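You operate a simulated robot arm through the tools that you are given. There is no shell and no other tool. Be economical: measure what you need, move in short steps, check, and stop when the job is done.

You run a simulated robot arm. Do the job below in one go: nothing can be reset, and whatever is moved stays where it is left.

JOB
Share out the cups on the top of the dining table. At the end: the yellow lemon stands on top of the grey empty jar; the yellow cup from the top of the dining table is on the grey drip tray; the blue cup from the top of the dining table is in the white flat tray; the red grout brush stands on top of the pink wax iron; whatever was shut is shut again. Leave all else as you found it, and nothing knocked over.

It is judged by the outcome, as a careful person would: the job done as asked, and still so three seconds after it is handed in. It fails if anything else is knocked over, pushed out of place, dropped, spilled or broken.

ROBOT AND FRAMES
A 7-joint arm with a two-finger parallel gripper, fixed in place. Base frame: the origin is at the foot of the arm, x ahead of it, y to its left, z up; the work surface is at about z = 75. Readings come in cm, degrees, newtons and seconds.
With the tool pointing down near the work surface it reaches from about 20 to 68 cm from the base axis. Its first joint turns from -66.0 to 66.0 degrees. Payload 2.4 kg.
Tool frame: the origin (TCP) lies between the finger pads and is the grasp point; the fingertips stand 3 cm ahead of it; z points along the fingers, y is the line along which they close. Largest opening 9.4 cm; finger width 2.8, thickness 1; the body of the gripper, 5 by 9.6 cm, starts 5.5 cm behind the TCP.
Orientation is that of the tool frame in the base frame, as a unit quaternion [x, y, z, w]. With the fingers straight down and closing along the base's y, the tool's x points along the base's -x, its y along +y and its z along -z.

CONTROLS
- The arm moves only by the tool nudge_tool. Its argument "commands" is a list of rows, each a list of 7 numbers: the shift along the tool's x, y, z in units of 300 mm (1.0 is 300 mm), then the turn, a rotation vector about the tool's x, y, z in units of 90 degrees (1.0 is 90 degrees), then the opening, from 0 (shut) to 1 (fully open). In form: [[tx, ty, tz, rx, ry, rz, grip], ...]. A call has 1 to 12 rows; each row is the pose to reach, as a shift and turn from the pose commanded when the call began, along the tool's axes at that moment. A call with a number of a shift or a turn outside -1 to 1 is refused whole. Each row takes 0.2 s and may step no farther than 5 cm and 8.6 degrees from the row before; otherwise, or with a gripper value out of range, the whole call is refused. Where a pose cannot be reached the arm comes as near as it can. A force on the tool above 40 N (or 10 N above the force at the start of the call, whichever is more), or a blocked arm, ends the call early, and 0.2 s more pass. Each finger travels about 15.3 cm/s and halts on what it meets, pressing with about 30 N; the grip force reading is that of the motor and also rises with nothing between the fingers. The clock runs only during rows and for 0.2 s after the last one: add rows that repeat a pose to give the fingers time. The reply holds the time, the measured pose of the TCP, the force on the tool along the base axes, the opening and the grip force, in the units named above and with some noise.
- Cameras (640 x 400 px; columns grow to the right, rows downward): "scene" is fixed at [3.12, 47.76, 142.65]; the picture's right is [-0.78, -0.62, 0.00], its down [-0.45, 0.57, -0.69] and it looks along [0.43, -0.54, -0.72] (base axes); focal length 277 px, centre (320, 200). "wrist" rides on the gripper at [7.6, 1.4, -10.3] in the tool frame; the picture's right is [-0.18, 0.98, 0.00], its down [-0.75, -0.14, -0.64] and it looks along [-0.63, -0.12, 0.77] (tool axes); focal length 243 px, centre (320, 200). There is no depth. A picture from a camera that has moved, and an enlarged one, comes with that camera's place and axes in the base frame and with its lens.
- capture(camera): a new picture of that camera. The clock stands still meanwhile.
- zoom(camera, box): a new picture of the part [left, top, right, bottom] of that camera's present view, enlarged. The clock stands still meanwhile.
- hand_in(): hands the job in; it is judged then, once.

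Work in short steps. Places have to be worked out from the pictures, the camera data and where the tool is seen: move nearer, look again, correct. Check each grasp and each placing, and mend what went wrong. You have 120 turns and 64 pictures in all, those below and enlarged ones among them. Open the gripper and draw the arm clear of the work before you hand the job in, unless the task says otherwise; then end with one line.

The tools are called after ">>>" as a command line: name --pt "numbers of a row" for each row, then --argument value for the rest, lists and objects as JSON in quotes. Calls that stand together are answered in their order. nudge_tool: Moves the arm, as the interface text tells. Its arguments: {"type":"object","properties":{"commands":{"type":"array"}},"required":["commands"]} The other tools are called the same way: capture (camera) takes a picture; zoom (camera, box) takes an enlarged picture of a part of a camera's view; hand_in () hands the job in.

At the start:

```text
t: 0.0
tcp_pos: [37.08, 5.5, 107.1]
orientation: [0.0, 1.0, 0.0, 0.0]
ft_force: [0.2, 0.7, 0.6]
width: 9.44
grip_force: 0.1
```

scene: 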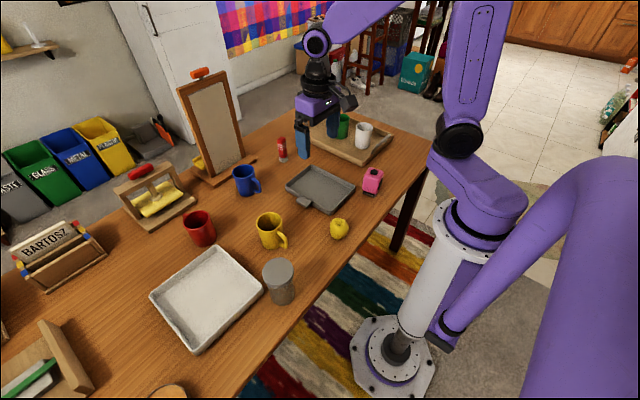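
wrist: 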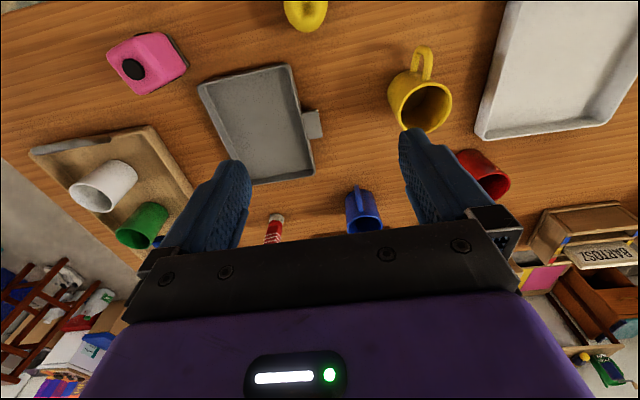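

I start by looking closer at the table from the scene camera to locate the objects.

>>> zoom --camera "scene" --box '[140, 120, 300, 220]'

>>> zoom --camera "scene" --box '[240, 120, 400, 220]'

>>> zoom --camera "scene" --box '[140, 200, 380, 350]'

```text
4.00 times, centred on (220, 170) of scene
camera zoom: at [3.12, 47.76, 142.65], right [-0.78, -0.62, 0.0], down [-0.45, 0.57, -0.69], along [0.43, -0.54, -0.72], focal length 1107 px, centre (720, 320)
```

zoom: 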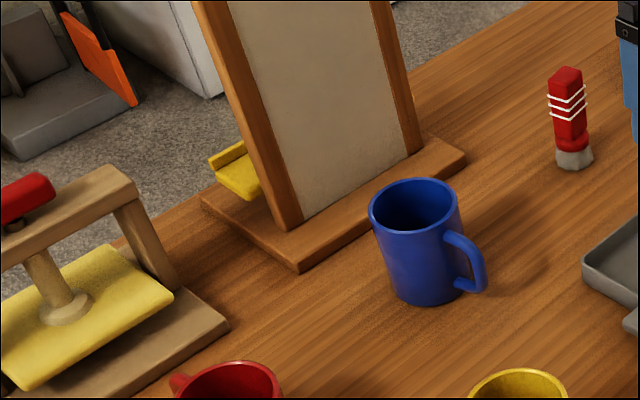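

```text
4.00 times, centred on (320, 170) of scene
camera zoom: at [3.12, 47.76, 142.65], right [-0.78, -0.62, 0.0], down [-0.45, 0.57, -0.69], along [0.43, -0.54, -0.72], focal length 1107 px, centre (320, 320)
```

zoom: 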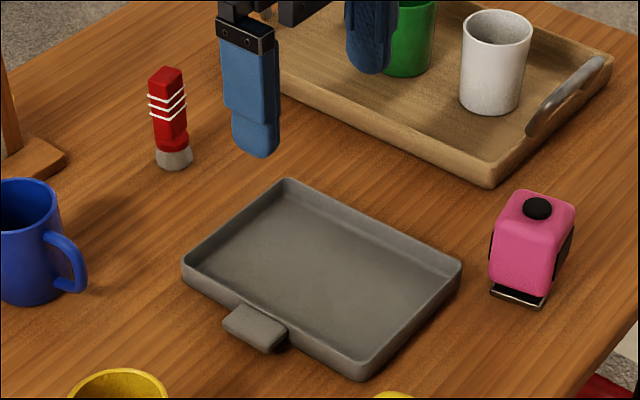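

```text
2.67 times, centred on (260, 275) of scene
camera zoom: at [3.12, 47.76, 142.65], right [-0.78, -0.62, 0.0], down [-0.45, 0.57, -0.69], along [0.43, -0.54, -0.72], focal length 738 px, centre (480, 0)
```

zoom: 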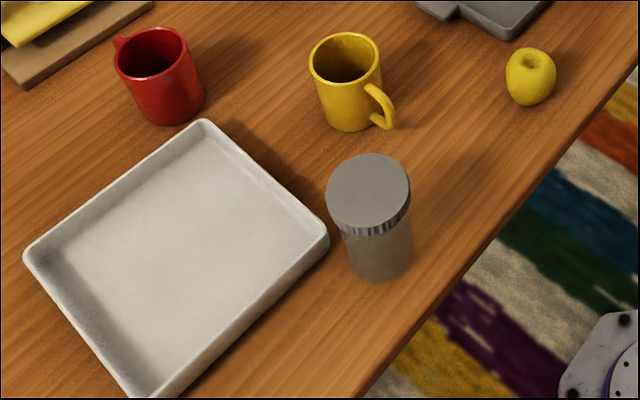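

Estimates (base, cm): yellow cup (43.5,19.3), rim z≈84.5; blue cup (66,9.3); drip tray (46.4,-6.9); white tray (44.7,41); jar (29.5,29.3), top ≈88; lemon (30,5); brush (68,-11); iron (33,-19). I move above the yellow cup and look.

>>> nudge_tool --pt "-0.05 0.115 0.06 0 0 0 1" --pt "-0.107 0.23 0.12 0 0 0 1" --pt "-0.16 0.345 0.18 0 0 0 1" --pt "-0.214 0.46 0.237 0 0 0 1" --pt "-0.214 0.46 0.237 0 0 0 1"

>>> capture --camera "wrist"

>>> capture --camera "scene"

```text
t: 1.2
tcp_pos: [43.69, 19.27, 100.01]
orientation: [0.001, 1.0, 0.001, 0.0]
ft_force: [-0.6, 0.1, 0.1]
width: 9.39
grip_force: 0.0
```

```text
58 pictures are left
camera wrist: at [36.11, 20.82, 110.29], right [0.19, 0.98, 0.0], down [0.75, -0.14, 0.64], along [0.63, -0.12, -0.77], focal length 243 px, centre (320, 200)
```

wrist: 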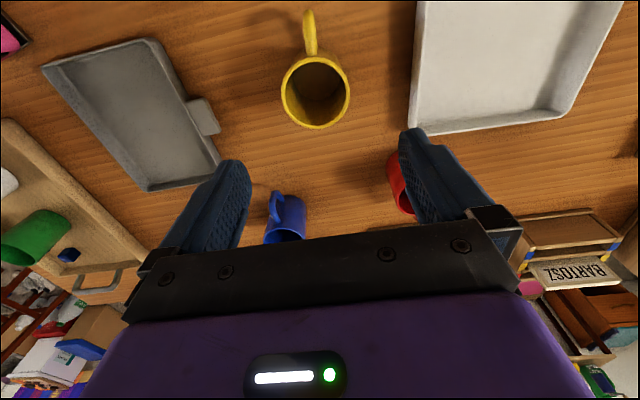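

```text
57 pictures are left
```

scene: 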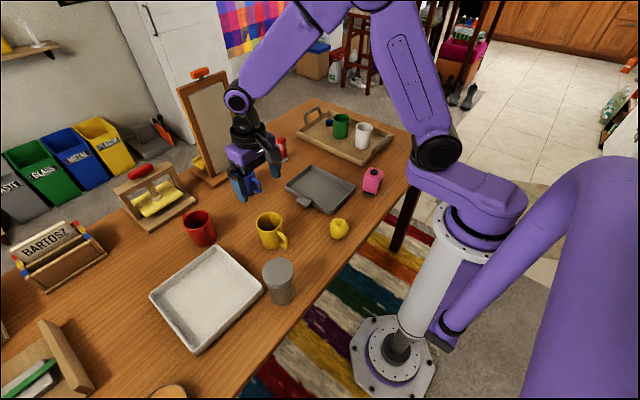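

The cup centre is at about (43.2,18.9), rim z 84.3, handle toward -x, so closing along y is good. I descend to z≈80.5.

>>> nudge_tool --pt "0.0163 -0.0123 0.14 0 0 0 1" --pt "0.0163 -0.0123 0.28 0 0 0 1" --pt "0.0163 -0.0123 0.42 0 0 0 1" --pt "0.0163 -0.0123 0.54 0 0 0 1" --pt "0.0163 -0.0123 0.645 0 0 0 1" --pt "0.0163 -0.0123 0.645 0 0 0 1"

>>> capture --camera "wrist"

>>> zoom --camera "scene" --box '[180, 170, 340, 270]'

```text
t: 2.6
tcp_pos: [43.08, 19.11, 80.55]
orientation: [-0.001, 1.0, 0.0, 0.0]
ft_force: [-0.5, -1.0, 0.7]
width: 9.39
grip_force: 0.1
```

```text
56 pictures are left
camera wrist: at [35.51, 20.57, 90.93], right [0.18, 0.98, 0.0], down [0.75, -0.14, 0.64], along [0.63, -0.12, -0.77], focal length 243 px, centre (320, 200)
```

wrist: 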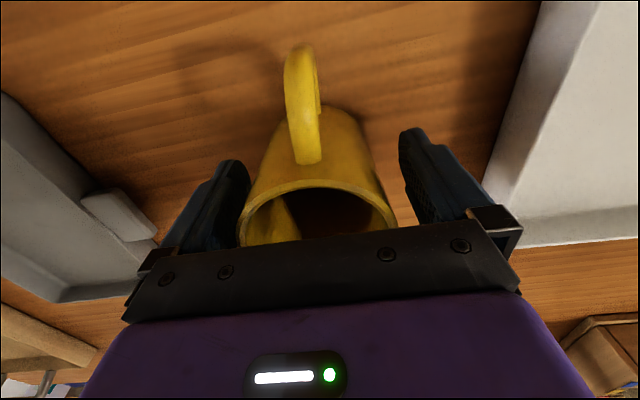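

```text
4.00 times, centred on (260, 220) of scene
camera zoom: at [3.12, 47.76, 142.65], right [-0.78, -0.62, 0.0], down [-0.45, 0.57, -0.69], along [0.43, -0.54, -0.72], focal length 1107 px, centre (560, 120)
```

zoom: 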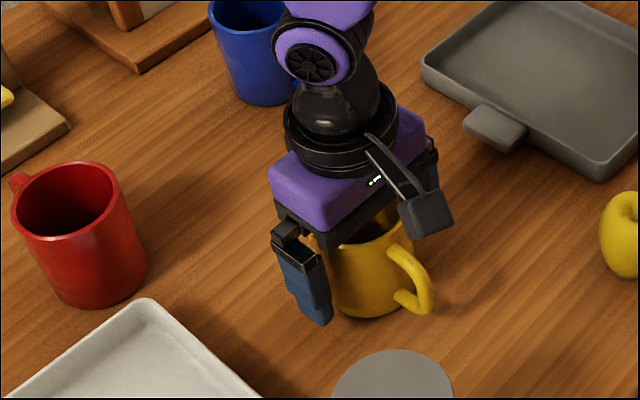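

The cup is between the fingers, slightly toward -y. I shift 0.3 cm and close.

>>> nudge_tool --pt "0 -0.011 0 0 0 0 1" --pt "0 -0.011 0 0 0 0 0.6" --pt "0 -0.011 0 0 0 0 0.6" --pt "0 -0.011 0 0 0 0 0.5" --pt "0 -0.011 0 0 0 0 0.5"

```text
t: 3.8
tcp_pos: [43.1, 18.63, 80.53]
orientation: [0.001, 1.0, 0.0, 0.0]
ft_force: [-0.2, 1.0, 0.7]
width: 7.3
grip_force: 29.6
```

Gripped at 7.3 cm. I lift 9 cm and carry it over the drip tray (spanning about x 36–56, y -14–1).

>>> nudge_tool --pt "0 0 -0.1 0 0 0 0.5" --pt "0 0 -0.2 0 0 0 0.5" --pt "0 0 -0.3 0 0 0 0.5" --pt "-0.01 -0.14 -0.3 0 0 0 0.5" --pt "-0.02 -0.28 -0.3 0 0 0 0.5" --pt "-0.03 -0.42 -0.3 0 0 0 0.5" --pt "-0.04 -0.56 -0.3 0 0 0 0.5" --pt "-0.055 -0.7 -0.3 0 0 0 0.5" --pt "-0.063 -0.838 -0.3 0 0 0 0.5" --pt "-0.063 -0.838 -0.3 0 0 0 0.5"

>>> capture --camera "wrist"

>>> capture --camera "scene"

```text
t: 6.0
tcp_pos: [44.65, -6.71, 89.64]
orientation: [0.0, 1.0, -0.001, 0.0]
ft_force: [0.2, 0.2, -2.8]
width: 7.26
grip_force: 30.3
```

```text
54 pictures are left
camera wrist: at [36.96, -5.06, 99.98], right [0.18, 0.98, 0.0], down [0.75, -0.14, 0.64], along [0.63, -0.12, -0.77], focal length 243 px, centre (320, 200)
```

wrist: 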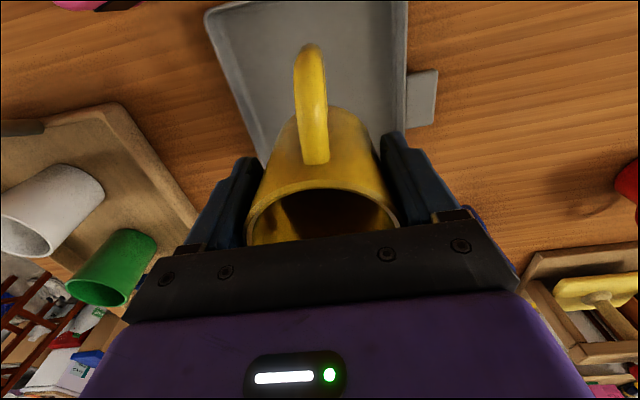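

```text
53 pictures are left
```

scene: 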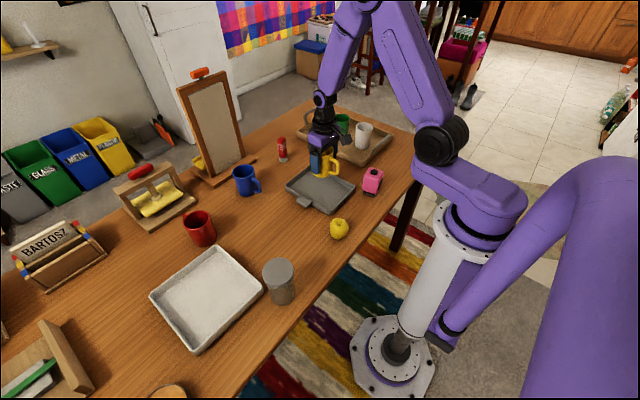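

Tray is right beneath, centred. I lower gently.

>>> nudge_tool --pt "0 -0.0 0.1 0 0 0 0.5" --pt "0 0 0.2 0 0 0 0.5" --pt "0 0 0.255 0 0 0 0.5" --pt "0 0 0.265 0 0 0 0.5" --pt "0 0 0.275 0 0 0 0.5"

```text
t: 7.2
tcp_pos: [44.91, -6.56, 81.42]
orientation: [0.0, 1.0, 0.0, 0.0]
ft_force: [-0.1, 0.4, -2.1]
width: 7.22
grip_force: 30.2
```

No contact yet (force only the cup's weight); I go down in 1.5 mm steps.

>>> nudge_tool --pt "0 0 0.004 0 0 0 0.5" --pt "0 0 0.008 0 0 0 0.5"

```text
t: 7.8
tcp_pos: [44.96, -6.72, 81.09]
orientation: [0.0, 1.0, 0.0, 0.0]
ft_force: [0.3, 0.0, -2.6]
width: 7.27
grip_force: 30.1
```

>>> nudge_tool --pt "0 0 0.004 0 0 0 0.5" --pt "0 0 0.008 0 0 0 0.5"

>>> zoom --camera "scene" --box '[260, 120, 380, 220]'

```text
t: 8.4
tcp_pos: [44.89, -6.64, 80.86]
orientation: [0.0, 1.0, 0.0, 0.0]
ft_force: [-4.8, 5.2, 20.5]
width: 7.29
grip_force: 29.9
```

```text
4.00 times, centred on (320, 170) of scene
camera zoom: at [3.08, 47.78, 142.65], right [-0.78, -0.62, 0.0], down [-0.45, 0.57, -0.69], along [0.43, -0.54, -0.72], focal length 1107 px, centre (320, 320)
```

zoom: 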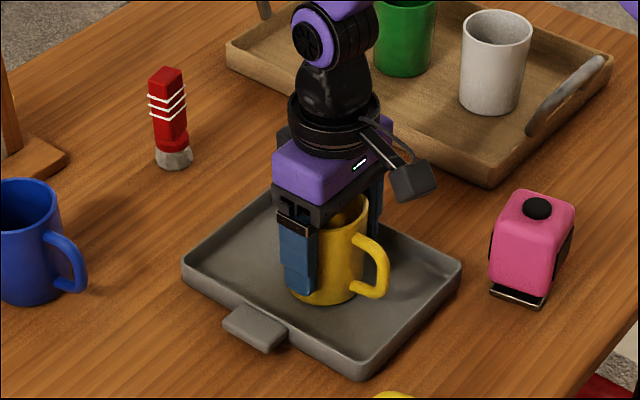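

Contact (20 N). I open, then rise straight up.

>>> nudge_tool --pt "0 0 -0.001 0 0 0 0.75" --pt "0 0 -0.001 0 0 0 0.97" --pt "0 0 -0.001 0 0 0 0.97" --pt "0 0 -0.1 0 0 0 0.97" --pt "0 0 -0.22 0 0 0 0.97" --pt "0 0 -0.36 0 0 0 0.97" --pt "0 0 -0.5 0 0 0 1" --pt "0 0 -0.65 0 0 0 1"

>>> capture --camera "wrist"

```text
t: 10.2
tcp_pos: [44.97, -6.57, 100.45]
orientation: [0.0, 1.0, 0.001, -0.001]
ft_force: [-0.2, -0.6, 0.1]
width: 9.38
grip_force: 0.0
```

```text
51 pictures are left
camera wrist: at [37.36, -5.0, 110.76], right [0.18, 0.98, 0.0], down [0.75, -0.14, 0.64], along [0.63, -0.12, -0.77], focal length 243 px, centre (320, 200)
```

wrist: 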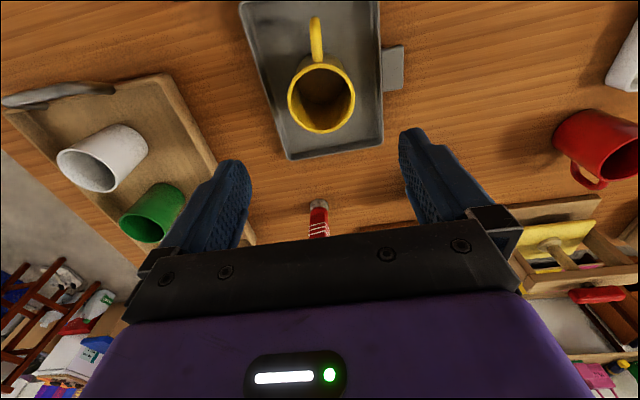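

The yellow cup stands well. Next I move towards the blue cup, staying a little short of it to look.

>>> nudge_tool --pt "-0.09 0.09 0 0 0 0 1" --pt "-0.18 0.18 0 0 0 0 1" --pt "-0.27 0.27 0 0 0 0 1" --pt "-0.36 0.36 0 0 0 0 1" --pt "-0.45 0.45 0.02 0 0 0 1" --pt "-0.53 0.53 0.04 0 0 0 1" --pt "-0.6 0.53 0.05 0 0 0 1" --pt "-0.6 0.53 0.05 0 0 0 1"

>>> capture --camera "wrist"

>>> capture --camera "scene"

```text
t: 12.0
tcp_pos: [62.86, 9.33, 98.88]
orientation: [0.0, 1.0, 0.0, 0.0]
ft_force: [-0.7, 0.3, -0.2]
width: 9.4
grip_force: 0.1
```

```text
50 pictures are left
camera wrist: at [55.21, 10.86, 109.24], right [0.18, 0.98, 0.0], down [0.75, -0.14, 0.64], along [0.63, -0.12, -0.77], focal length 243 px, centre (320, 200)
```

wrist: 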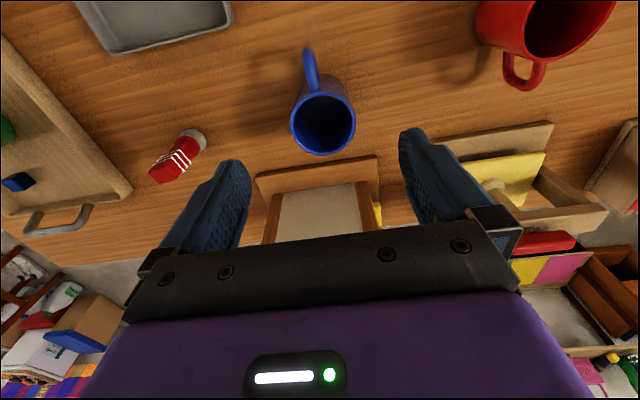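

```text
49 pictures are left
```

scene: 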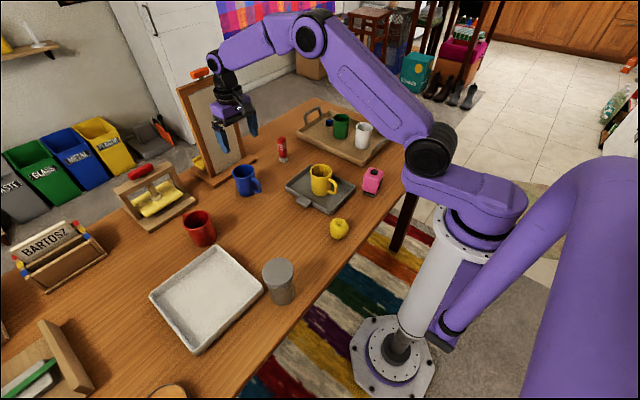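

Blue cup is at about (65.4,9.1), handle toward -x. I align above it and descend part of the way.

>>> nudge_tool --pt "-0.085 -0.008 0.04 0 0 0 1" --pt "-0.085 -0.008 0.16 0 0 0 1" --pt "-0.085 -0.008 0.28 0 0 0 1" --pt "-0.085 -0.008 0.38 0 0 0 1" --pt "-0.085 -0.008 0.38 0 0 0 1"

>>> capture --camera "wrist"

```text
t: 13.2
tcp_pos: [65.38, 8.8, 87.32]
orientation: [0.001, 1.0, 0.0, 0.0]
ft_force: [0.0, 0.5, 0.0]
width: 9.4
grip_force: 0.1
```

```text
48 pictures are left
camera wrist: at [57.72, 10.32, 97.63], right [0.19, 0.98, 0.0], down [0.75, -0.14, 0.64], along [0.63, -0.12, -0.77], focal length 243 px, centre (320, 200)
```

wrist: 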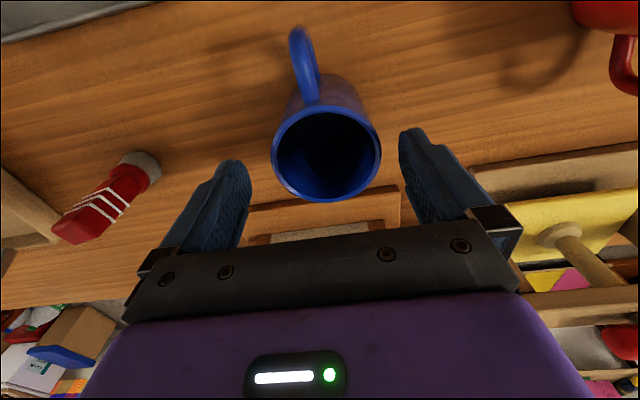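

Centre refined to (65.0,9.2). I go down the rest and close on the cup.

>>> nudge_tool --pt "0.008 0.014 0.06 0 0 0 1" --pt "0.008 0.014 0.15 0 0 0 1" --pt "0.008 0.014 0.226 0 0 0 1" --pt "0.008 0.014 0.226 0 0 0 1" --pt "0.008 0.014 0.226 0 0 0 0.6" --pt "0.008 0.014 0.226 0 0 0 0.5" --pt "0.008 0.014 0.226 0 0 0 0.5"

```text
t: 14.8
tcp_pos: [65.14, 9.25, 80.59]
orientation: [0.0, 1.0, 0.0, 0.0]
ft_force: [0.4, -1.0, -0.4]
width: 7.25
grip_force: 30.1
```

Gripped. I lift to z≈95 and carry it toward the white tray (centre ≈ (44,41)).

>>> nudge_tool --pt "0 0 -0.1 0 0 0 0.5" --pt "0 0 -0.22 0 0 0 0.5" --pt "0 0 -0.35 0 0 0 0.5" --pt "0 0 -0.48 0 0 0 0.5" --pt "0.08 0.12 -0.48 0 0 0 0.5" --pt "0.16 0.24 -0.48 0 0 0 0.5" --pt "0.24 0.36 -0.48 0 0 0 0.5" --pt "0.32 0.48 -0.48 0 0 0 0.5" --pt "0.4 0.6 -0.48 0 0 0 0.5" --pt "0.48 0.72 -0.48 0 0 0 0.5" --pt "0.56 0.84 -0.48 0 0 0 0.5" --pt "0.62 0.96 -0.48 0 0 0 0.5"

>>> capture --camera "scene"

>>> capture --camera "wrist"

```text
t: 17.4
tcp_pos: [46.69, 38.2, 95.02]
orientation: [0.0, 1.0, 0.0, 0.0]
ft_force: [0.3, -0.1, -2.2]
width: 7.24
grip_force: 30.1
```

```text
47 pictures are left
```

scene: 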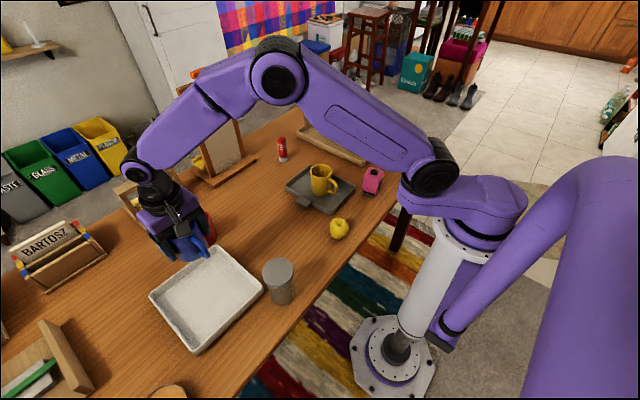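

```text
46 pictures are left
camera wrist: at [39.09, 39.8, 105.3], right [0.19, 0.98, 0.0], down [0.75, -0.14, 0.64], along [0.63, -0.12, -0.77], focal length 243 px, centre (320, 200)
```

wrist: 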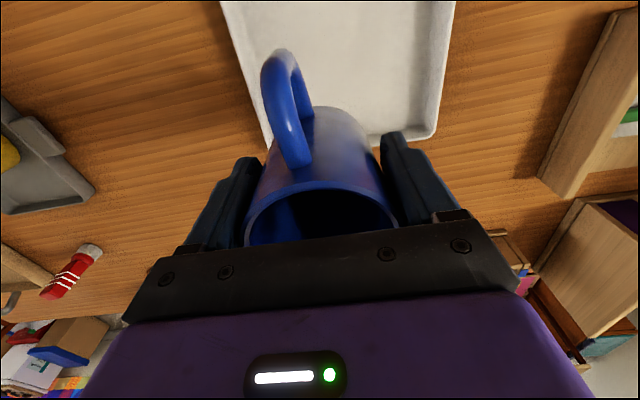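

Tray edges confirmed (x 34–53, y 31–50). I centre over it and lower to just above its floor.

>>> nudge_tool --pt "0.09 0.093 0 0 0 0 0.5" --pt "0.09 0.093 0.12 0 0 0 0.5" --pt "0.09 0.093 0.24 0 0 0 0.5" --pt "0.09 0.093 0.36 0 0 0 0.5" --pt "0.09 0.093 0.42 0 0 0 0.5" --pt "0.09 0.093 0.455 0 0 0 0.5"

```text
t: 18.8
tcp_pos: [44.06, 41.14, 81.44]
orientation: [0.001, 1.0, 0.0, 0.0]
ft_force: [0.8, 0.0, -2.4]
width: 7.22
grip_force: 29.9
```

Not touching yet; small steps down.

>>> nudge_tool --pt "0 0 0.005 0 0 0 0.5" --pt "0 0 0.01 0 0 0 0.5" --pt "0 0 0.014 0 0 0 0.5"

```text
t: 19.6
tcp_pos: [43.89, 41.03, 80.97]
orientation: [0.001, 1.0, 0.0, 0.0]
ft_force: [-0.4, 0.1, -2.7]
width: 7.23
grip_force: 30.1
```

>>> nudge_tool --pt "0 0 0.004 0 0 0 0.5" --pt "0 0 0.008 0 0 0 0.5"

```text
t: 20.2
tcp_pos: [44.01, 41.0, 80.86]
orientation: [0.001, 1.0, 0.002, 0.0]
ft_force: [-2.8, -6.6, 18.6]
width: 7.26
grip_force: 29.3
```

Contact. I open and rise.

>>> nudge_tool --pt "0 0 -0.001 0 0 0 0.75" --pt "0 0 -0.001 0 0 0 0.97" --pt "0 0 -0.001 0 0 0 0.97" --pt "0 0 -0.1 0 0 0 0.97" --pt "0 0 -0.22 0 0 0 0.97" --pt "0 0 -0.36 0 0 0 0.97" --pt "0 0 -0.5 0 0 0 1" --pt "0 0 -0.65 0 0 0 1"

>>> capture --camera "wrist"

```text
t: 22.0
tcp_pos: [43.81, 41.1, 100.16]
orientation: [0.001, 1.0, -0.001, 0.0]
ft_force: [-0.2, -0.2, -0.3]
width: 9.42
grip_force: 0.1
```

```text
45 pictures are left
camera wrist: at [36.29, 42.62, 110.48], right [0.18, 0.98, 0.0], down [0.75, -0.14, 0.64], along [0.63, -0.12, -0.77], focal length 243 px, centre (320, 200)
```

wrist: 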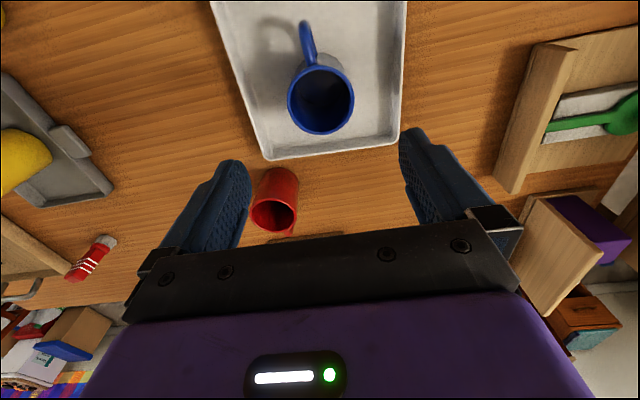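

Blue cup is in the tray. Now I travel to look at the pink iron from above (two legs).

>>> nudge_tool --pt "0.04 -0.15 -0.02 0 0 0 1" --pt "0.08 -0.3 -0.05 0 0 0 1" --pt "0.12 -0.45 -0.07 0 0 0 1" --pt "0.16 -0.6 -0.07 0 0 0 1" --pt "0.2 -0.75 -0.07 0 0 0 1" --pt "0.24 -0.9 -0.07 0 0 0 1" --pt "0.27 -1.0 -0.07 0 0 0 1"

>>> nudge_tool --pt "0.03 -0.15 0 0 0 0 1" --pt "0.06 -0.3 0 0 0 0 1" --pt "0.08 -0.45 0 0 0 0 1" --pt "0.09 -0.6 0 0 0 0 1" --pt "0.09 -0.75 0 0 0 0 1" --pt "0.09 -0.9 0 0 0 0 1" --pt "0.09 -0.98 0 0 0 0 1" --pt "0.09 -0.98 0 0 0 0 1"

>>> capture --camera "wrist"

```text
t: 23.6
tcp_pos: [35.73, 10.86, 102.14]
orientation: [0.0, 1.0, 0.0, 0.0]
ft_force: [0.4, 0.1, -0.2]
width: 9.39
grip_force: 0.0
```

```text
t: 25.4
tcp_pos: [33.09, -18.39, 102.25]
orientation: [0.0, 1.0, 0.0, 0.001]
ft_force: [-0.4, -0.1, 0.0]
width: 9.42
grip_force: 0.0
```

```text
44 pictures are left
camera wrist: at [25.44, -16.89, 112.59], right [0.18, 0.98, 0.0], down [0.75, -0.14, 0.64], along [0.63, -0.12, -0.77], focal length 243 px, centre (320, 200)
```

wrist: 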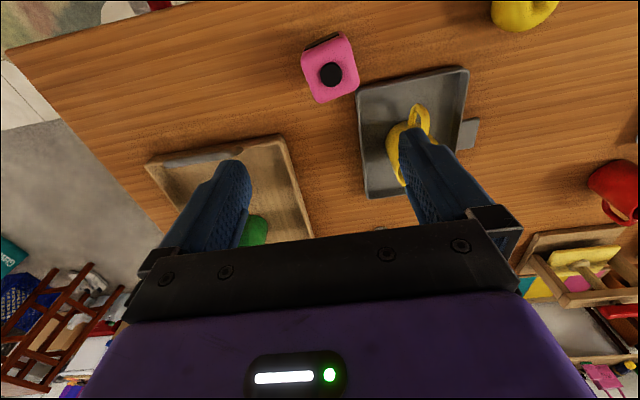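

>>> zoom --camera "wrist" --box '[270, 20, 398, 120]'

>>> zoom --camera "scene" --box '[348, 155, 396, 205]'

>>> zoom --camera "scene" --box '[262, 125, 310, 170]'

```text
4.00 times, centred on (334, 70) of wrist
camera zoom: at [25.44, -16.89, 112.59], right [0.18, 0.98, 0.0], down [0.75, -0.14, 0.64], along [0.63, -0.12, -0.77], focal length 970 px, centre (264, 720)
```

zoom: 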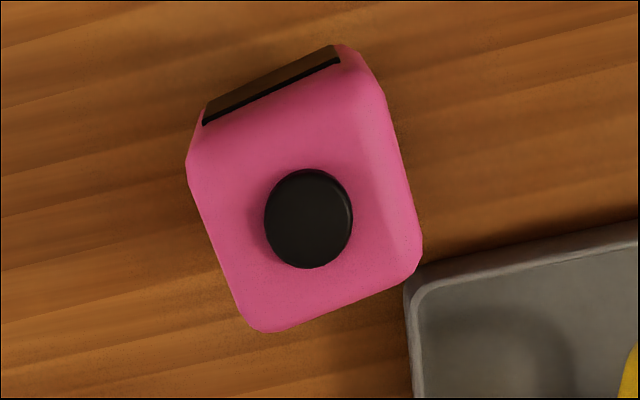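

```text
8.00 times, centred on (372, 180) of scene
camera zoom: at [3.12, 47.76, 142.65], right [-0.78, -0.62, 0.0], down [-0.45, 0.57, -0.69], along [0.43, -0.54, -0.72], focal length 2215 px, centre (-96, 360)
```

zoom: 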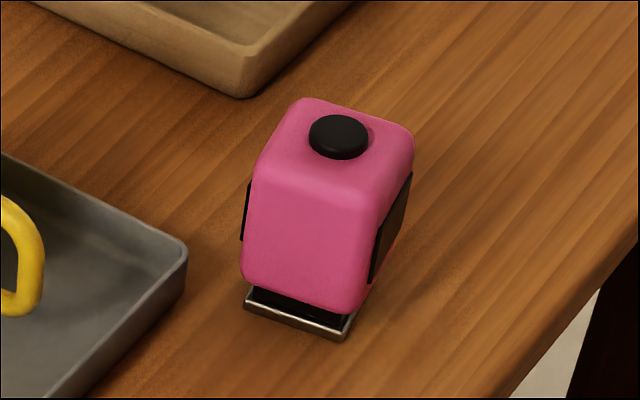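

```text
8.89 times, centred on (286, 148) of scene
camera zoom: at [3.12, 47.76, 142.65], right [-0.78, -0.62, 0.0], down [-0.45, 0.57, -0.69], along [0.43, -0.54, -0.72], focal length 2461 px, centre (622, 667)
```

zoom: 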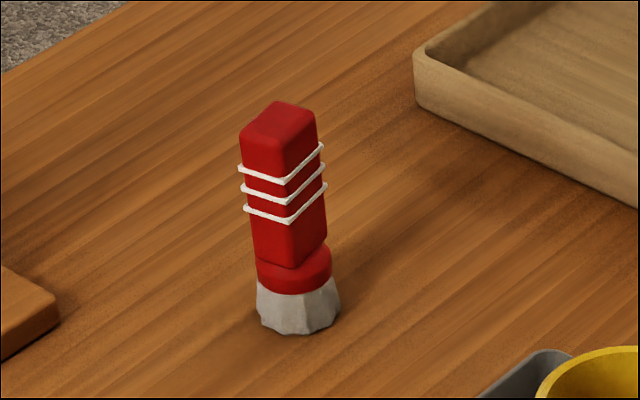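

The iron has a flat black knob on top at about (32,-17), top z≈84.2. I'll set the brush there. The brush is about 10 cm tall at (68,-11.3), its handle square-ish, turned ≈15°. I go near it to look.

>>> nudge_tool --pt "-0.15 0.04 0 0 0 0 1" --pt "-0.3 0.08 0 0 0 -0.04 1" --pt "-0.45 0.12 0 0 0 -0.08 1" --pt "-0.6 0.16 0 0 0 -0.12 1" --pt "-0.75 0.2 0 0 0 -0.16 1" --pt "-0.9 0.237 0.03 0 0 -0.16 1" --pt "-0.97 0.237 0.06 0 0 -0.16 1" --pt "-0.97 0.237 0.06 0 0 -0.16 1"

>>> capture --camera "wrist"

```text
t: 27.2
tcp_pos: [62.36, -11.26, 100.49]
orientation: [-0.125, 0.992, 0.0, 0.0]
ft_force: [0.1, -0.8, 0.0]
width: 9.39
grip_force: 0.1
```

```text
40 pictures are left
camera wrist: at [54.63, -11.71, 110.88], right [-0.07, 1.0, 0.0], down [0.77, 0.05, 0.64], along [0.64, 0.04, -0.77], focal length 243 px, centre (320, 200)
```

wrist: 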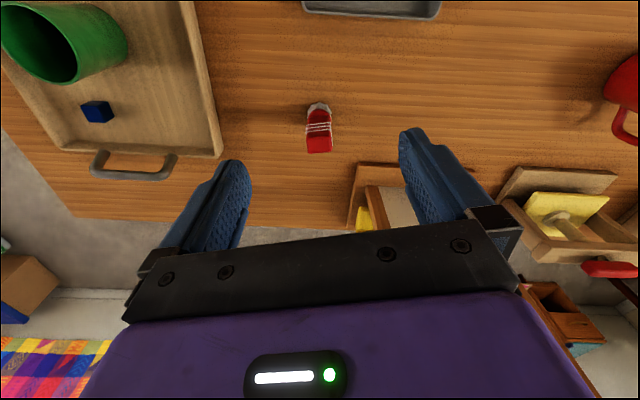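

>>> zoom --camera "wrist" --box '[280, 90, 360, 165]'

```text
5.33 times, centred on (320, 128) of wrist
camera zoom: at [54.63, -11.71, 110.88], right [-0.07, 1.0, 0.0], down [0.77, 0.05, 0.64], along [0.64, 0.04, -0.77], focal length 1294 px, centre (320, 587)
```

zoom: 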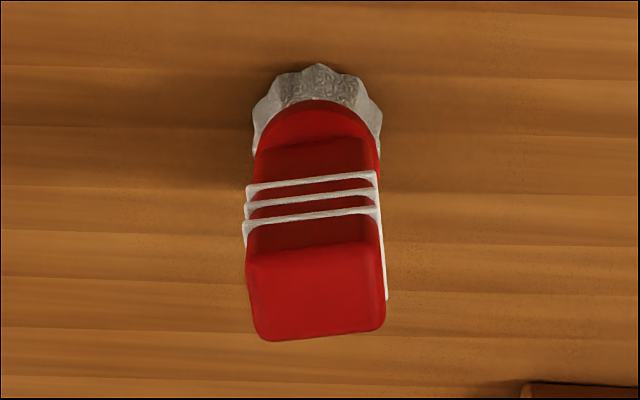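

Brush at about (67.6,-11.0), handle yaw ≈13–14°, matching the tool. I align and descend to just above it.

>>> nudge_tool --pt "-0.085 -0.018 0.05 0 0 0 0.7" --pt "-0.17 -0.035 0.12 0 0 0 0.7" --pt "-0.17 -0.035 0.24 0 0 0 0.7" --pt "-0.17 -0.035 0.34 0 0 0 0.7" --pt "-0.17 -0.035 0.34 0 0 0 0.7"

>>> capture --camera "wrist"

```text
t: 28.4
tcp_pos: [67.37, -10.99, 90.17]
orientation: [-0.125, 0.992, 0.001, -0.001]
ft_force: [0.1, 1.1, 0.0]
width: 6.58
grip_force: 0.0
```

```text
38 pictures are left
camera wrist: at [59.66, -11.39, 100.52], right [-0.07, 1.0, 0.0], down [0.77, 0.05, 0.64], along [0.64, 0.04, -0.77], focal length 243 px, centre (320, 200)
```

wrist: 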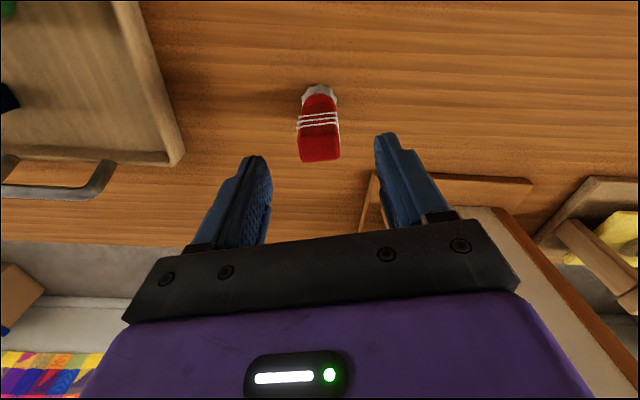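

Well aligned. I descend to z≈82.3 and close on the handle.

>>> nudge_tool --pt "-0.008 0.0 0.12 0 0 0 0.7" --pt "-0.008 0.0 0.2 0 0 0 0.7" --pt "-0.008 0.0 0.262 0 0 0 0.7" --pt "-0.008 0.0 0.262 0 0 0 0.7" --pt "-0.008 0.0 0.262 0 0 0 0.4" --pt "-0.008 0.0 0.262 0 0 0 0.2" --pt "-0.008 0.0 0.262 0 0 0 0.1" --pt "-0.008 0.0 0.262 0 0 0 0.1"

>>> capture --camera "wrist"

>>> zoom --camera "scene" --box '[250, 110, 330, 170]'

```text
t: 30.2
tcp_pos: [67.66, -10.9, 82.35]
orientation: [-0.126, 0.992, 0.0, 0.0]
ft_force: [0.8, -0.2, -0.3]
width: 3.38
grip_force: 29.8
```

```text
37 pictures are left
camera wrist: at [59.96, -11.29, 92.71], right [-0.07, 1.0, 0.0], down [0.77, 0.05, 0.64], along [0.64, 0.04, -0.77], focal length 243 px, centre (320, 200)
```

wrist: 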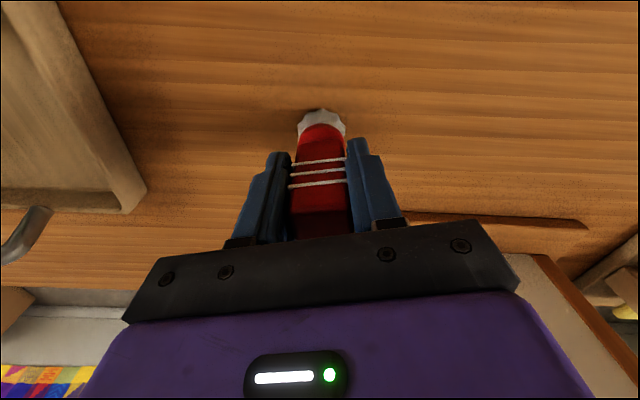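

```text
6.67 times, centred on (290, 140) of scene
camera zoom: at [3.12, 47.76, 142.65], right [-0.78, -0.62, 0.0], down [-0.45, 0.57, -0.69], along [0.43, -0.54, -0.72], focal length 1846 px, centre (520, 600)
```

zoom: 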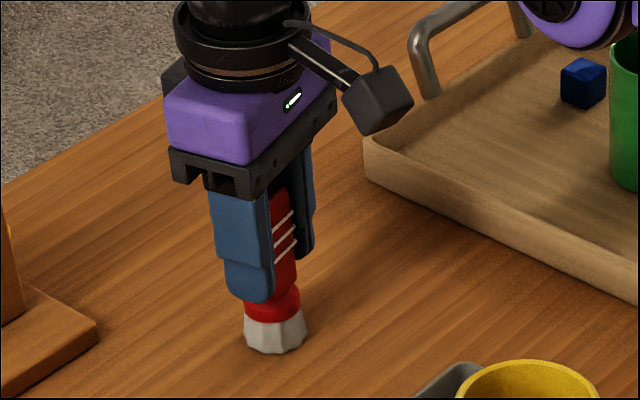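

Grasped (3.4 cm). I lift straight up 17 cm, then carry it toward the iron.

>>> nudge_tool --pt "0 0 -0.1 0 0 0 0.1" --pt "0 0 -0.22 0 0 0 0.1" --pt "0 0 -0.35 0 0 0 0.1" --pt "0 0 -0.48 0 0 0 0.1" --pt "0 0 -0.59 0 0 0 0.1" --pt "0.14 0.012 -0.59 0 0 0 0.1" --pt "0.28 0.024 -0.59 0 0 0 0.1" --pt "0.42 0.036 -0.59 0 0 0 0.1" --pt "0.56 0.048 -0.59 0 0 0 0.1" --pt "0.7 0.06 -0.59 0 0 0 0.1" --pt "0.84 0.072 -0.59 0 0 0 0.1" --pt "0.95 0.08 -0.59 0 0 0 0.1"

>>> capture --camera "wrist"

```text
t: 32.8
tcp_pos: [39.47, -15.66, 100.26]
orientation: [-0.125, 0.992, 0.0, 0.0]
ft_force: [-0.1, 1.0, -1.0]
width: 3.37
grip_force: 29.9
```

```text
35 pictures are left
camera wrist: at [31.73, -16.13, 110.5], right [-0.07, 1.0, 0.0], down [0.76, 0.05, 0.64], along [0.64, 0.04, -0.77], focal length 243 px, centre (320, 200)
```

wrist: 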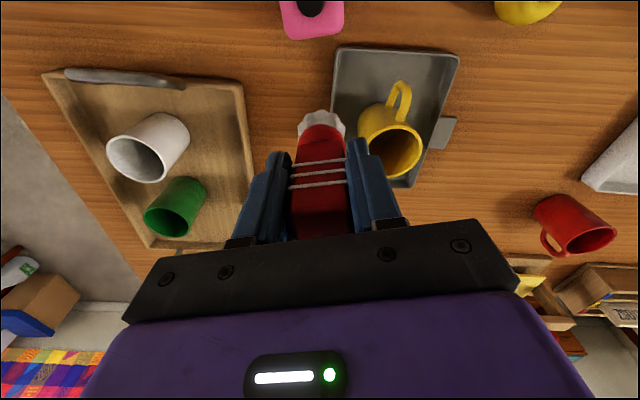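

Now over to above the knob at (32,-17), still high; then check alignment from both cameras.

>>> nudge_tool --pt "0.12 0.01 0 0 0 0 0.1" --pt "0.257 0.0215 0 0 0 0 0.1" --pt "0.257 0.0215 0.12 0 0 0 0.1" --pt "0.257 0.0215 0.22 0 0 0 0.1" --pt "0.257 0.0215 0.22 0 0 0 0.1"

>>> zoom --camera "scene" --box '[340, 130, 420, 200]'

>>> capture --camera "wrist"

```text
t: 34.0
tcp_pos: [31.95, -16.95, 93.65]
orientation: [-0.125, 0.992, 0.001, 0.0]
ft_force: [0.9, -0.4, -1.2]
width: 3.36
grip_force: 30.6
```

```text
5.71 times, centred on (380, 165) of scene
camera zoom: at [3.12, 47.76, 142.65], right [-0.78, -0.62, 0.0], down [-0.45, 0.57, -0.69], along [0.43, -0.54, -0.72], focal length 1582 px, centre (-23, 400)
```

zoom: 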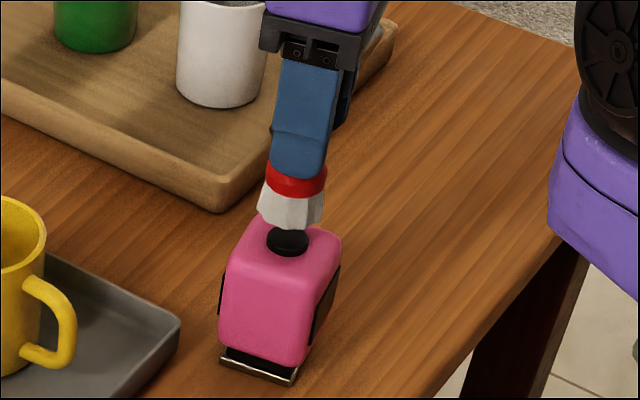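

```text
33 pictures are left
camera wrist: at [24.12, -17.35, 103.88], right [-0.07, 1.0, 0.0], down [0.76, 0.05, 0.64], along [0.64, 0.04, -0.77], focal length 243 px, centre (320, 200)
```

wrist: 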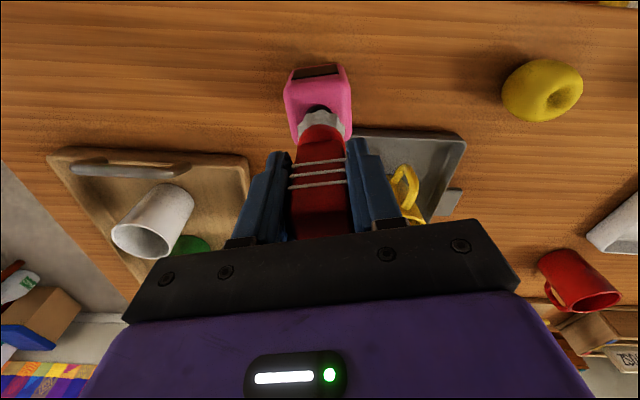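

Projecting the brush down, its base matches the knob centre to about 2 mm. I lower gently.

>>> nudge_tool --pt "0 0 0.02 0 0 0 0.1" --pt "0 0 0.04 0 0 0 0.1" --pt "0 0 0.05 0 0 0 0.1" --pt "0 0 0.056 0 0 0 0.1"

```text
t: 35.0
tcp_pos: [31.86, -17.16, 91.97]
orientation: [-0.125, 0.992, 0.0, 0.0]
ft_force: [-0.9, 0.3, 0.3]
width: 3.38
grip_force: 29.9
```

>>> nudge_tool --pt "0 0 0.004 0 0 0 0.1" --pt "0 0 0.008 0 0 0 0.1"

>>> zoom --camera "scene" --box '[350, 140, 398, 200]'

```text
t: 35.6
tcp_pos: [31.77, -17.03, 91.56]
orientation: [-0.125, 0.992, -0.001, 0.001]
ft_force: [0.4, -0.1, -1.1]
width: 3.37
grip_force: 30.1
```

```text
6.67 times, centred on (374, 170) of scene
camera zoom: at [3.12, 47.76, 142.65], right [-0.78, -0.62, 0.0], down [-0.45, 0.57, -0.69], along [0.43, -0.54, -0.72], focal length 1846 px, centre (-40, 400)
```

zoom: 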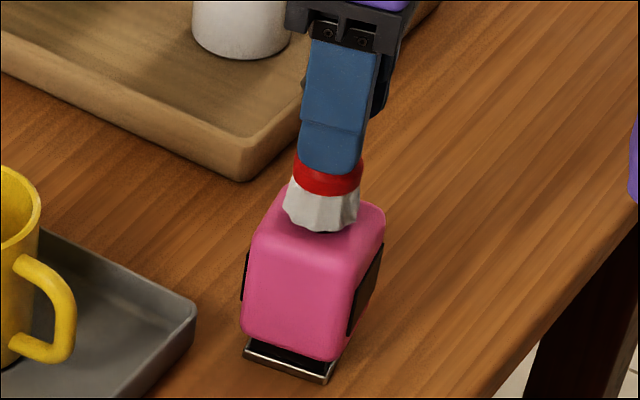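

Nearly touching; continue in tiny steps.

>>> nudge_tool --pt "0 0 0.004 0 0 0 0.1" --pt "0 0 0.004 0 0 0 0.1"

>>> nudge_tool --pt "0 0 0.004 0 0 0 0.1" --pt "0 0 0.004 0 0 0 0.1"

```text
t: 36.2
tcp_pos: [31.79, -17.03, 91.57]
orientation: [-0.125, 0.992, 0.0, 0.0]
ft_force: [-1.0, -0.6, -1.2]
width: 3.35
grip_force: 29.7
```

```text
t: 36.8
tcp_pos: [31.8, -17.06, 91.42]
orientation: [-0.125, 0.992, 0.0, 0.0]
ft_force: [0.7, -0.4, -0.6]
width: 3.33
grip_force: 30.3
```

>>> nudge_tool --pt "0 0 0.004 0 0 0 0.1" --pt "0 0 0.004 0 0 0 0.1"

>>> nudge_tool --pt "0 0 0.003 0 0 0 0.1" --pt "0 0 0.003 0 0 0 0.1"

```text
t: 37.4
tcp_pos: [31.79, -16.96, 91.34]
orientation: [-0.125, 0.992, -0.001, 0.0]
ft_force: [0.2, -0.5, -1.1]
width: 3.36
grip_force: 30.1
```

```text
t: 38.0
tcp_pos: [31.61, -16.94, 91.17]
orientation: [-0.126, 0.992, 0.0, 0.0]
ft_force: [0.2, 0.7, -1.1]
width: 3.34
grip_force: 29.0
```

>>> nudge_tool --pt "0 0 0.003 0 0 0 0.1" --pt "0 0 0.003 0 0 0 0.1"

>>> zoom --camera "scene" --box '[358, 150, 390, 190]'

```text
t: 38.6
tcp_pos: [31.66, -17.01, 91.19]
orientation: [-0.124, 0.992, 0.0, 0.0]
ft_force: [-3.5, 0.8, 24.5]
width: 3.35
grip_force: 30.1
```

```text
10.00 times, centred on (374, 170) of scene
camera zoom: at [3.09, 47.78, 142.65], right [-0.78, -0.62, 0.0], down [-0.45, 0.57, -0.69], along [0.43, -0.54, -0.72], focal length 2769 px, centre (-220, 500)
```

zoom: 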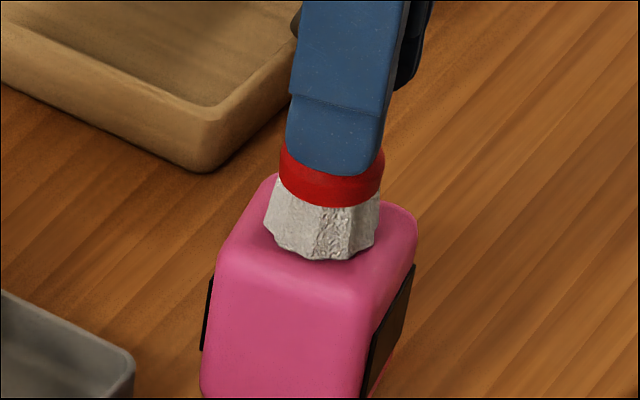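

Contact with 24 N and the base is centred on the knob. I ease the pressure slightly and open.

>>> nudge_tool --pt "0 0 -0.002 0 0 0 0.1" --pt "0 0 -0.002 0 0 0 0.4" --pt "0 0 -0.002 0 0 0 0.55" --pt "0 0 -0.002 0 0 0 0.6"

>>> zoom --camera "scene" --box '[350, 140, 398, 200]'

```text
t: 39.6
tcp_pos: [31.82, -16.96, 91.16]
orientation: [-0.125, 0.992, 0.001, -0.001]
ft_force: [-0.4, -0.7, -0.7]
width: 5.63
grip_force: 0.0
```

```text
6.67 times, centred on (374, 170) of scene
camera zoom: at [3.12, 47.76, 142.65], right [-0.78, -0.62, 0.0], down [-0.45, 0.57, -0.69], along [0.43, -0.54, -0.72], focal length 1846 px, centre (-40, 400)
```

zoom: 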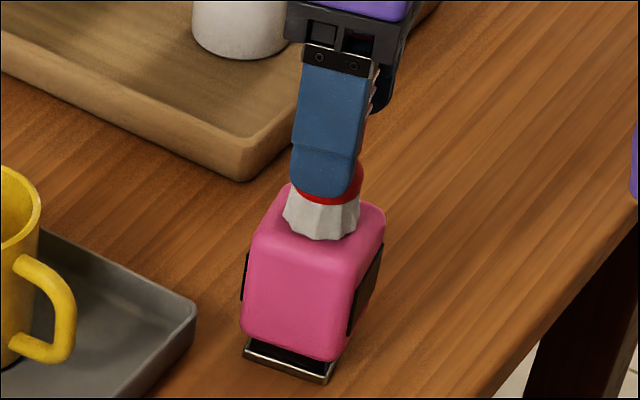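

Still standing. I rise straight up.

>>> nudge_tool --pt "0 0 -0.06 0 0 0 0.6" --pt "0 0 -0.15 0 0 0 0.6" --pt "0 0 -0.27 0 0 0 0.6" --pt "0 0 -0.4 0 0 0 0.8" --pt "0 0 -0.5 0 0 0 1"

>>> capture --camera "wrist"

>>> zoom --camera "scene" --box '[350, 130, 398, 200]'

```text
t: 40.8
tcp_pos: [31.68, -17.02, 106.1]
orientation: [-0.126, 0.992, 0.0, 0.0]
ft_force: [0.7, 0.3, 0.9]
width: 9.39
grip_force: 0.0
```

```text
29 pictures are left
camera wrist: at [24.03, -17.38, 116.42], right [-0.07, 1.0, 0.0], down [0.77, 0.05, 0.64], along [0.64, 0.04, -0.77], focal length 243 px, centre (320, 200)
```

wrist: 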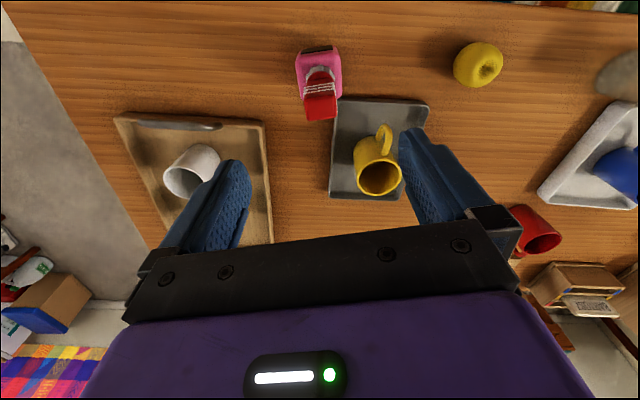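

```text
5.71 times, centred on (374, 165) of scene
camera zoom: at [3.12, 47.76, 142.65], right [-0.78, -0.62, 0.0], down [-0.45, 0.57, -0.69], along [0.43, -0.54, -0.72], focal length 1582 px, centre (11, 400)
```

zoom: 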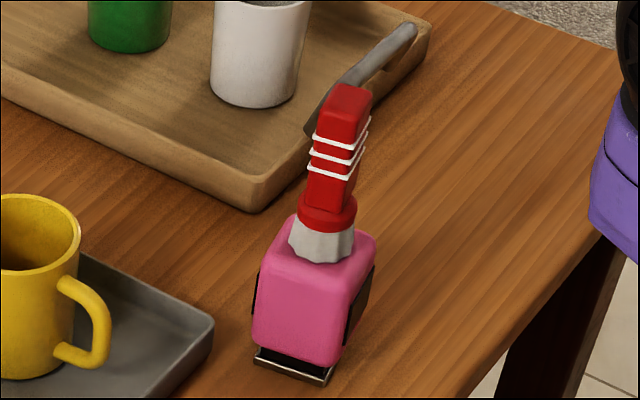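

The brush stands well. Next, the lemon at about (29.8,5.1): I move above it, undoing the yaw.

>>> nudge_tool --pt "-0.023 0.13 0 0 0 0.04 1" --pt "-0.046 0.26 0 0 0 0.08 1" --pt "-0.069 0.39 0.05 0 0 0.12 1" --pt "-0.092 0.52 0.12 0 0 0.16 1" --pt "-0.115 0.65 0.2 0 0 0.16 1" --pt "-0.129 0.73 0.3 0 0 0.16 1" --pt "-0.129 0.73 0.3 0 0 0.16 1"

>>> capture --camera "wrist"

>>> zoom --camera "scene" --box '[310, 200, 374, 250]'

```text
t: 42.4
tcp_pos: [29.96, 5.22, 97.37]
orientation: [0.001, 1.0, 0.0, 0.0]
ft_force: [-0.5, 0.6, -0.5]
width: 9.4
grip_force: 0.0
```

```text
27 pictures are left
camera wrist: at [22.44, 6.8, 107.57], right [0.19, 0.98, 0.0], down [0.75, -0.14, 0.64], along [0.63, -0.12, -0.77], focal length 243 px, centre (320, 200)
```

wrist: 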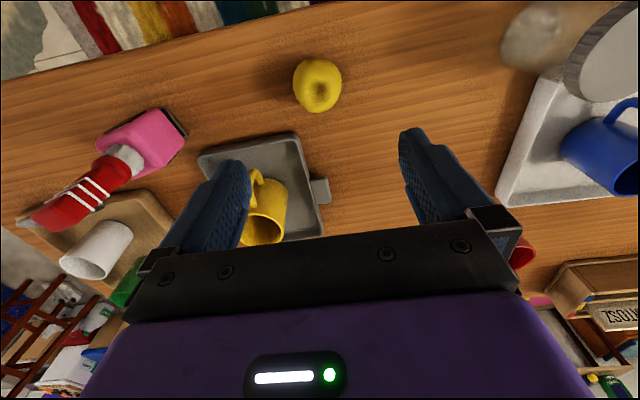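

```text
8.00 times, centred on (342, 225) of scene
camera zoom: at [3.12, 47.76, 142.65], right [-0.78, -0.62, 0.0], down [-0.45, 0.57, -0.69], along [0.43, -0.54, -0.72], focal length 2215 px, centre (144, 0)
```

zoom: 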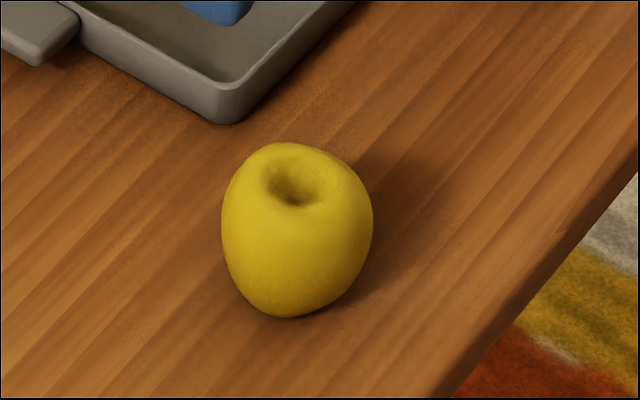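

Lemon at (30.0,5.1), 5.5 cm wide, about 6 cm tall. I descend to its equator and close.

>>> nudge_tool --pt "0 -0.004 0.15 0 0 0 0.9" --pt "0 -0.004 0.3 0 0 0 0.9" --pt "0 -0.004 0.45 0 0 0 0.9" --pt "0 -0.004 0.56 0 0 0 0.9" --pt "0 -0.004 0.627 0 0 0 0.9" --pt "0 -0.004 0.627 0 0 0 0.9"

>>> capture --camera "wrist"

```text
t: 43.8
tcp_pos: [30.27, 5.13, 78.39]
orientation: [0.001, 1.0, -0.001, 0.0]
ft_force: [0.1, 0.3, -0.1]
width: 8.48
grip_force: 0.1
```

```text
25 pictures are left
camera wrist: at [22.47, 6.69, 88.74], right [0.18, 0.98, 0.0], down [0.75, -0.14, 0.64], along [0.63, -0.12, -0.77], focal length 243 px, centre (320, 200)
```

wrist: 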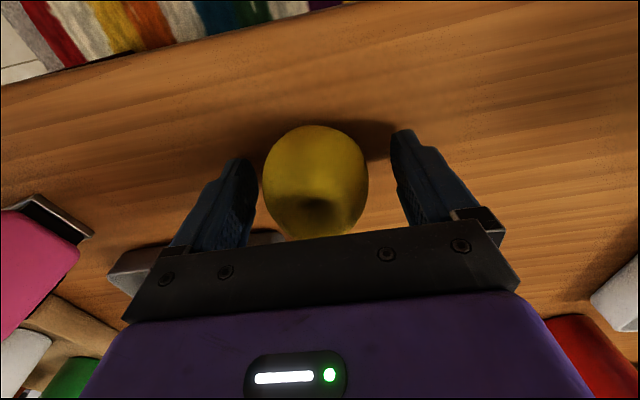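

Centred between the fingers. I close.

>>> nudge_tool --pt "0 -0.003 0 0 0 0 0.75" --pt "0 -0.003 0 0 0 0 0.6" --pt "0 -0.003 0 0 0 0 0.45" --pt "0 -0.003 0 0 0 0 0.4" --pt "0 -0.003 0 0 0 0 0.4"

>>> capture --camera "wrist"

```text
t: 45.0
tcp_pos: [30.05, 5.09, 78.38]
orientation: [0.0, 1.0, 0.0, 0.0]
ft_force: [0.1, -0.1, 0.4]
width: 5.42
grip_force: 29.7
```

```text
24 pictures are left
camera wrist: at [22.49, 6.55, 88.77], right [0.18, 0.98, 0.0], down [0.75, -0.14, 0.64], along [0.63, -0.12, -0.77], focal length 243 px, centre (320, 200)
```

wrist: 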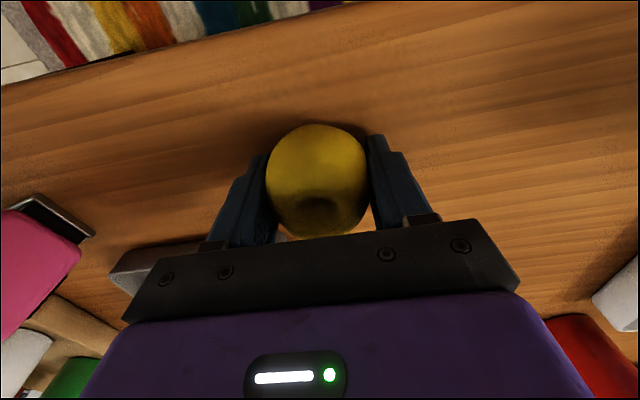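

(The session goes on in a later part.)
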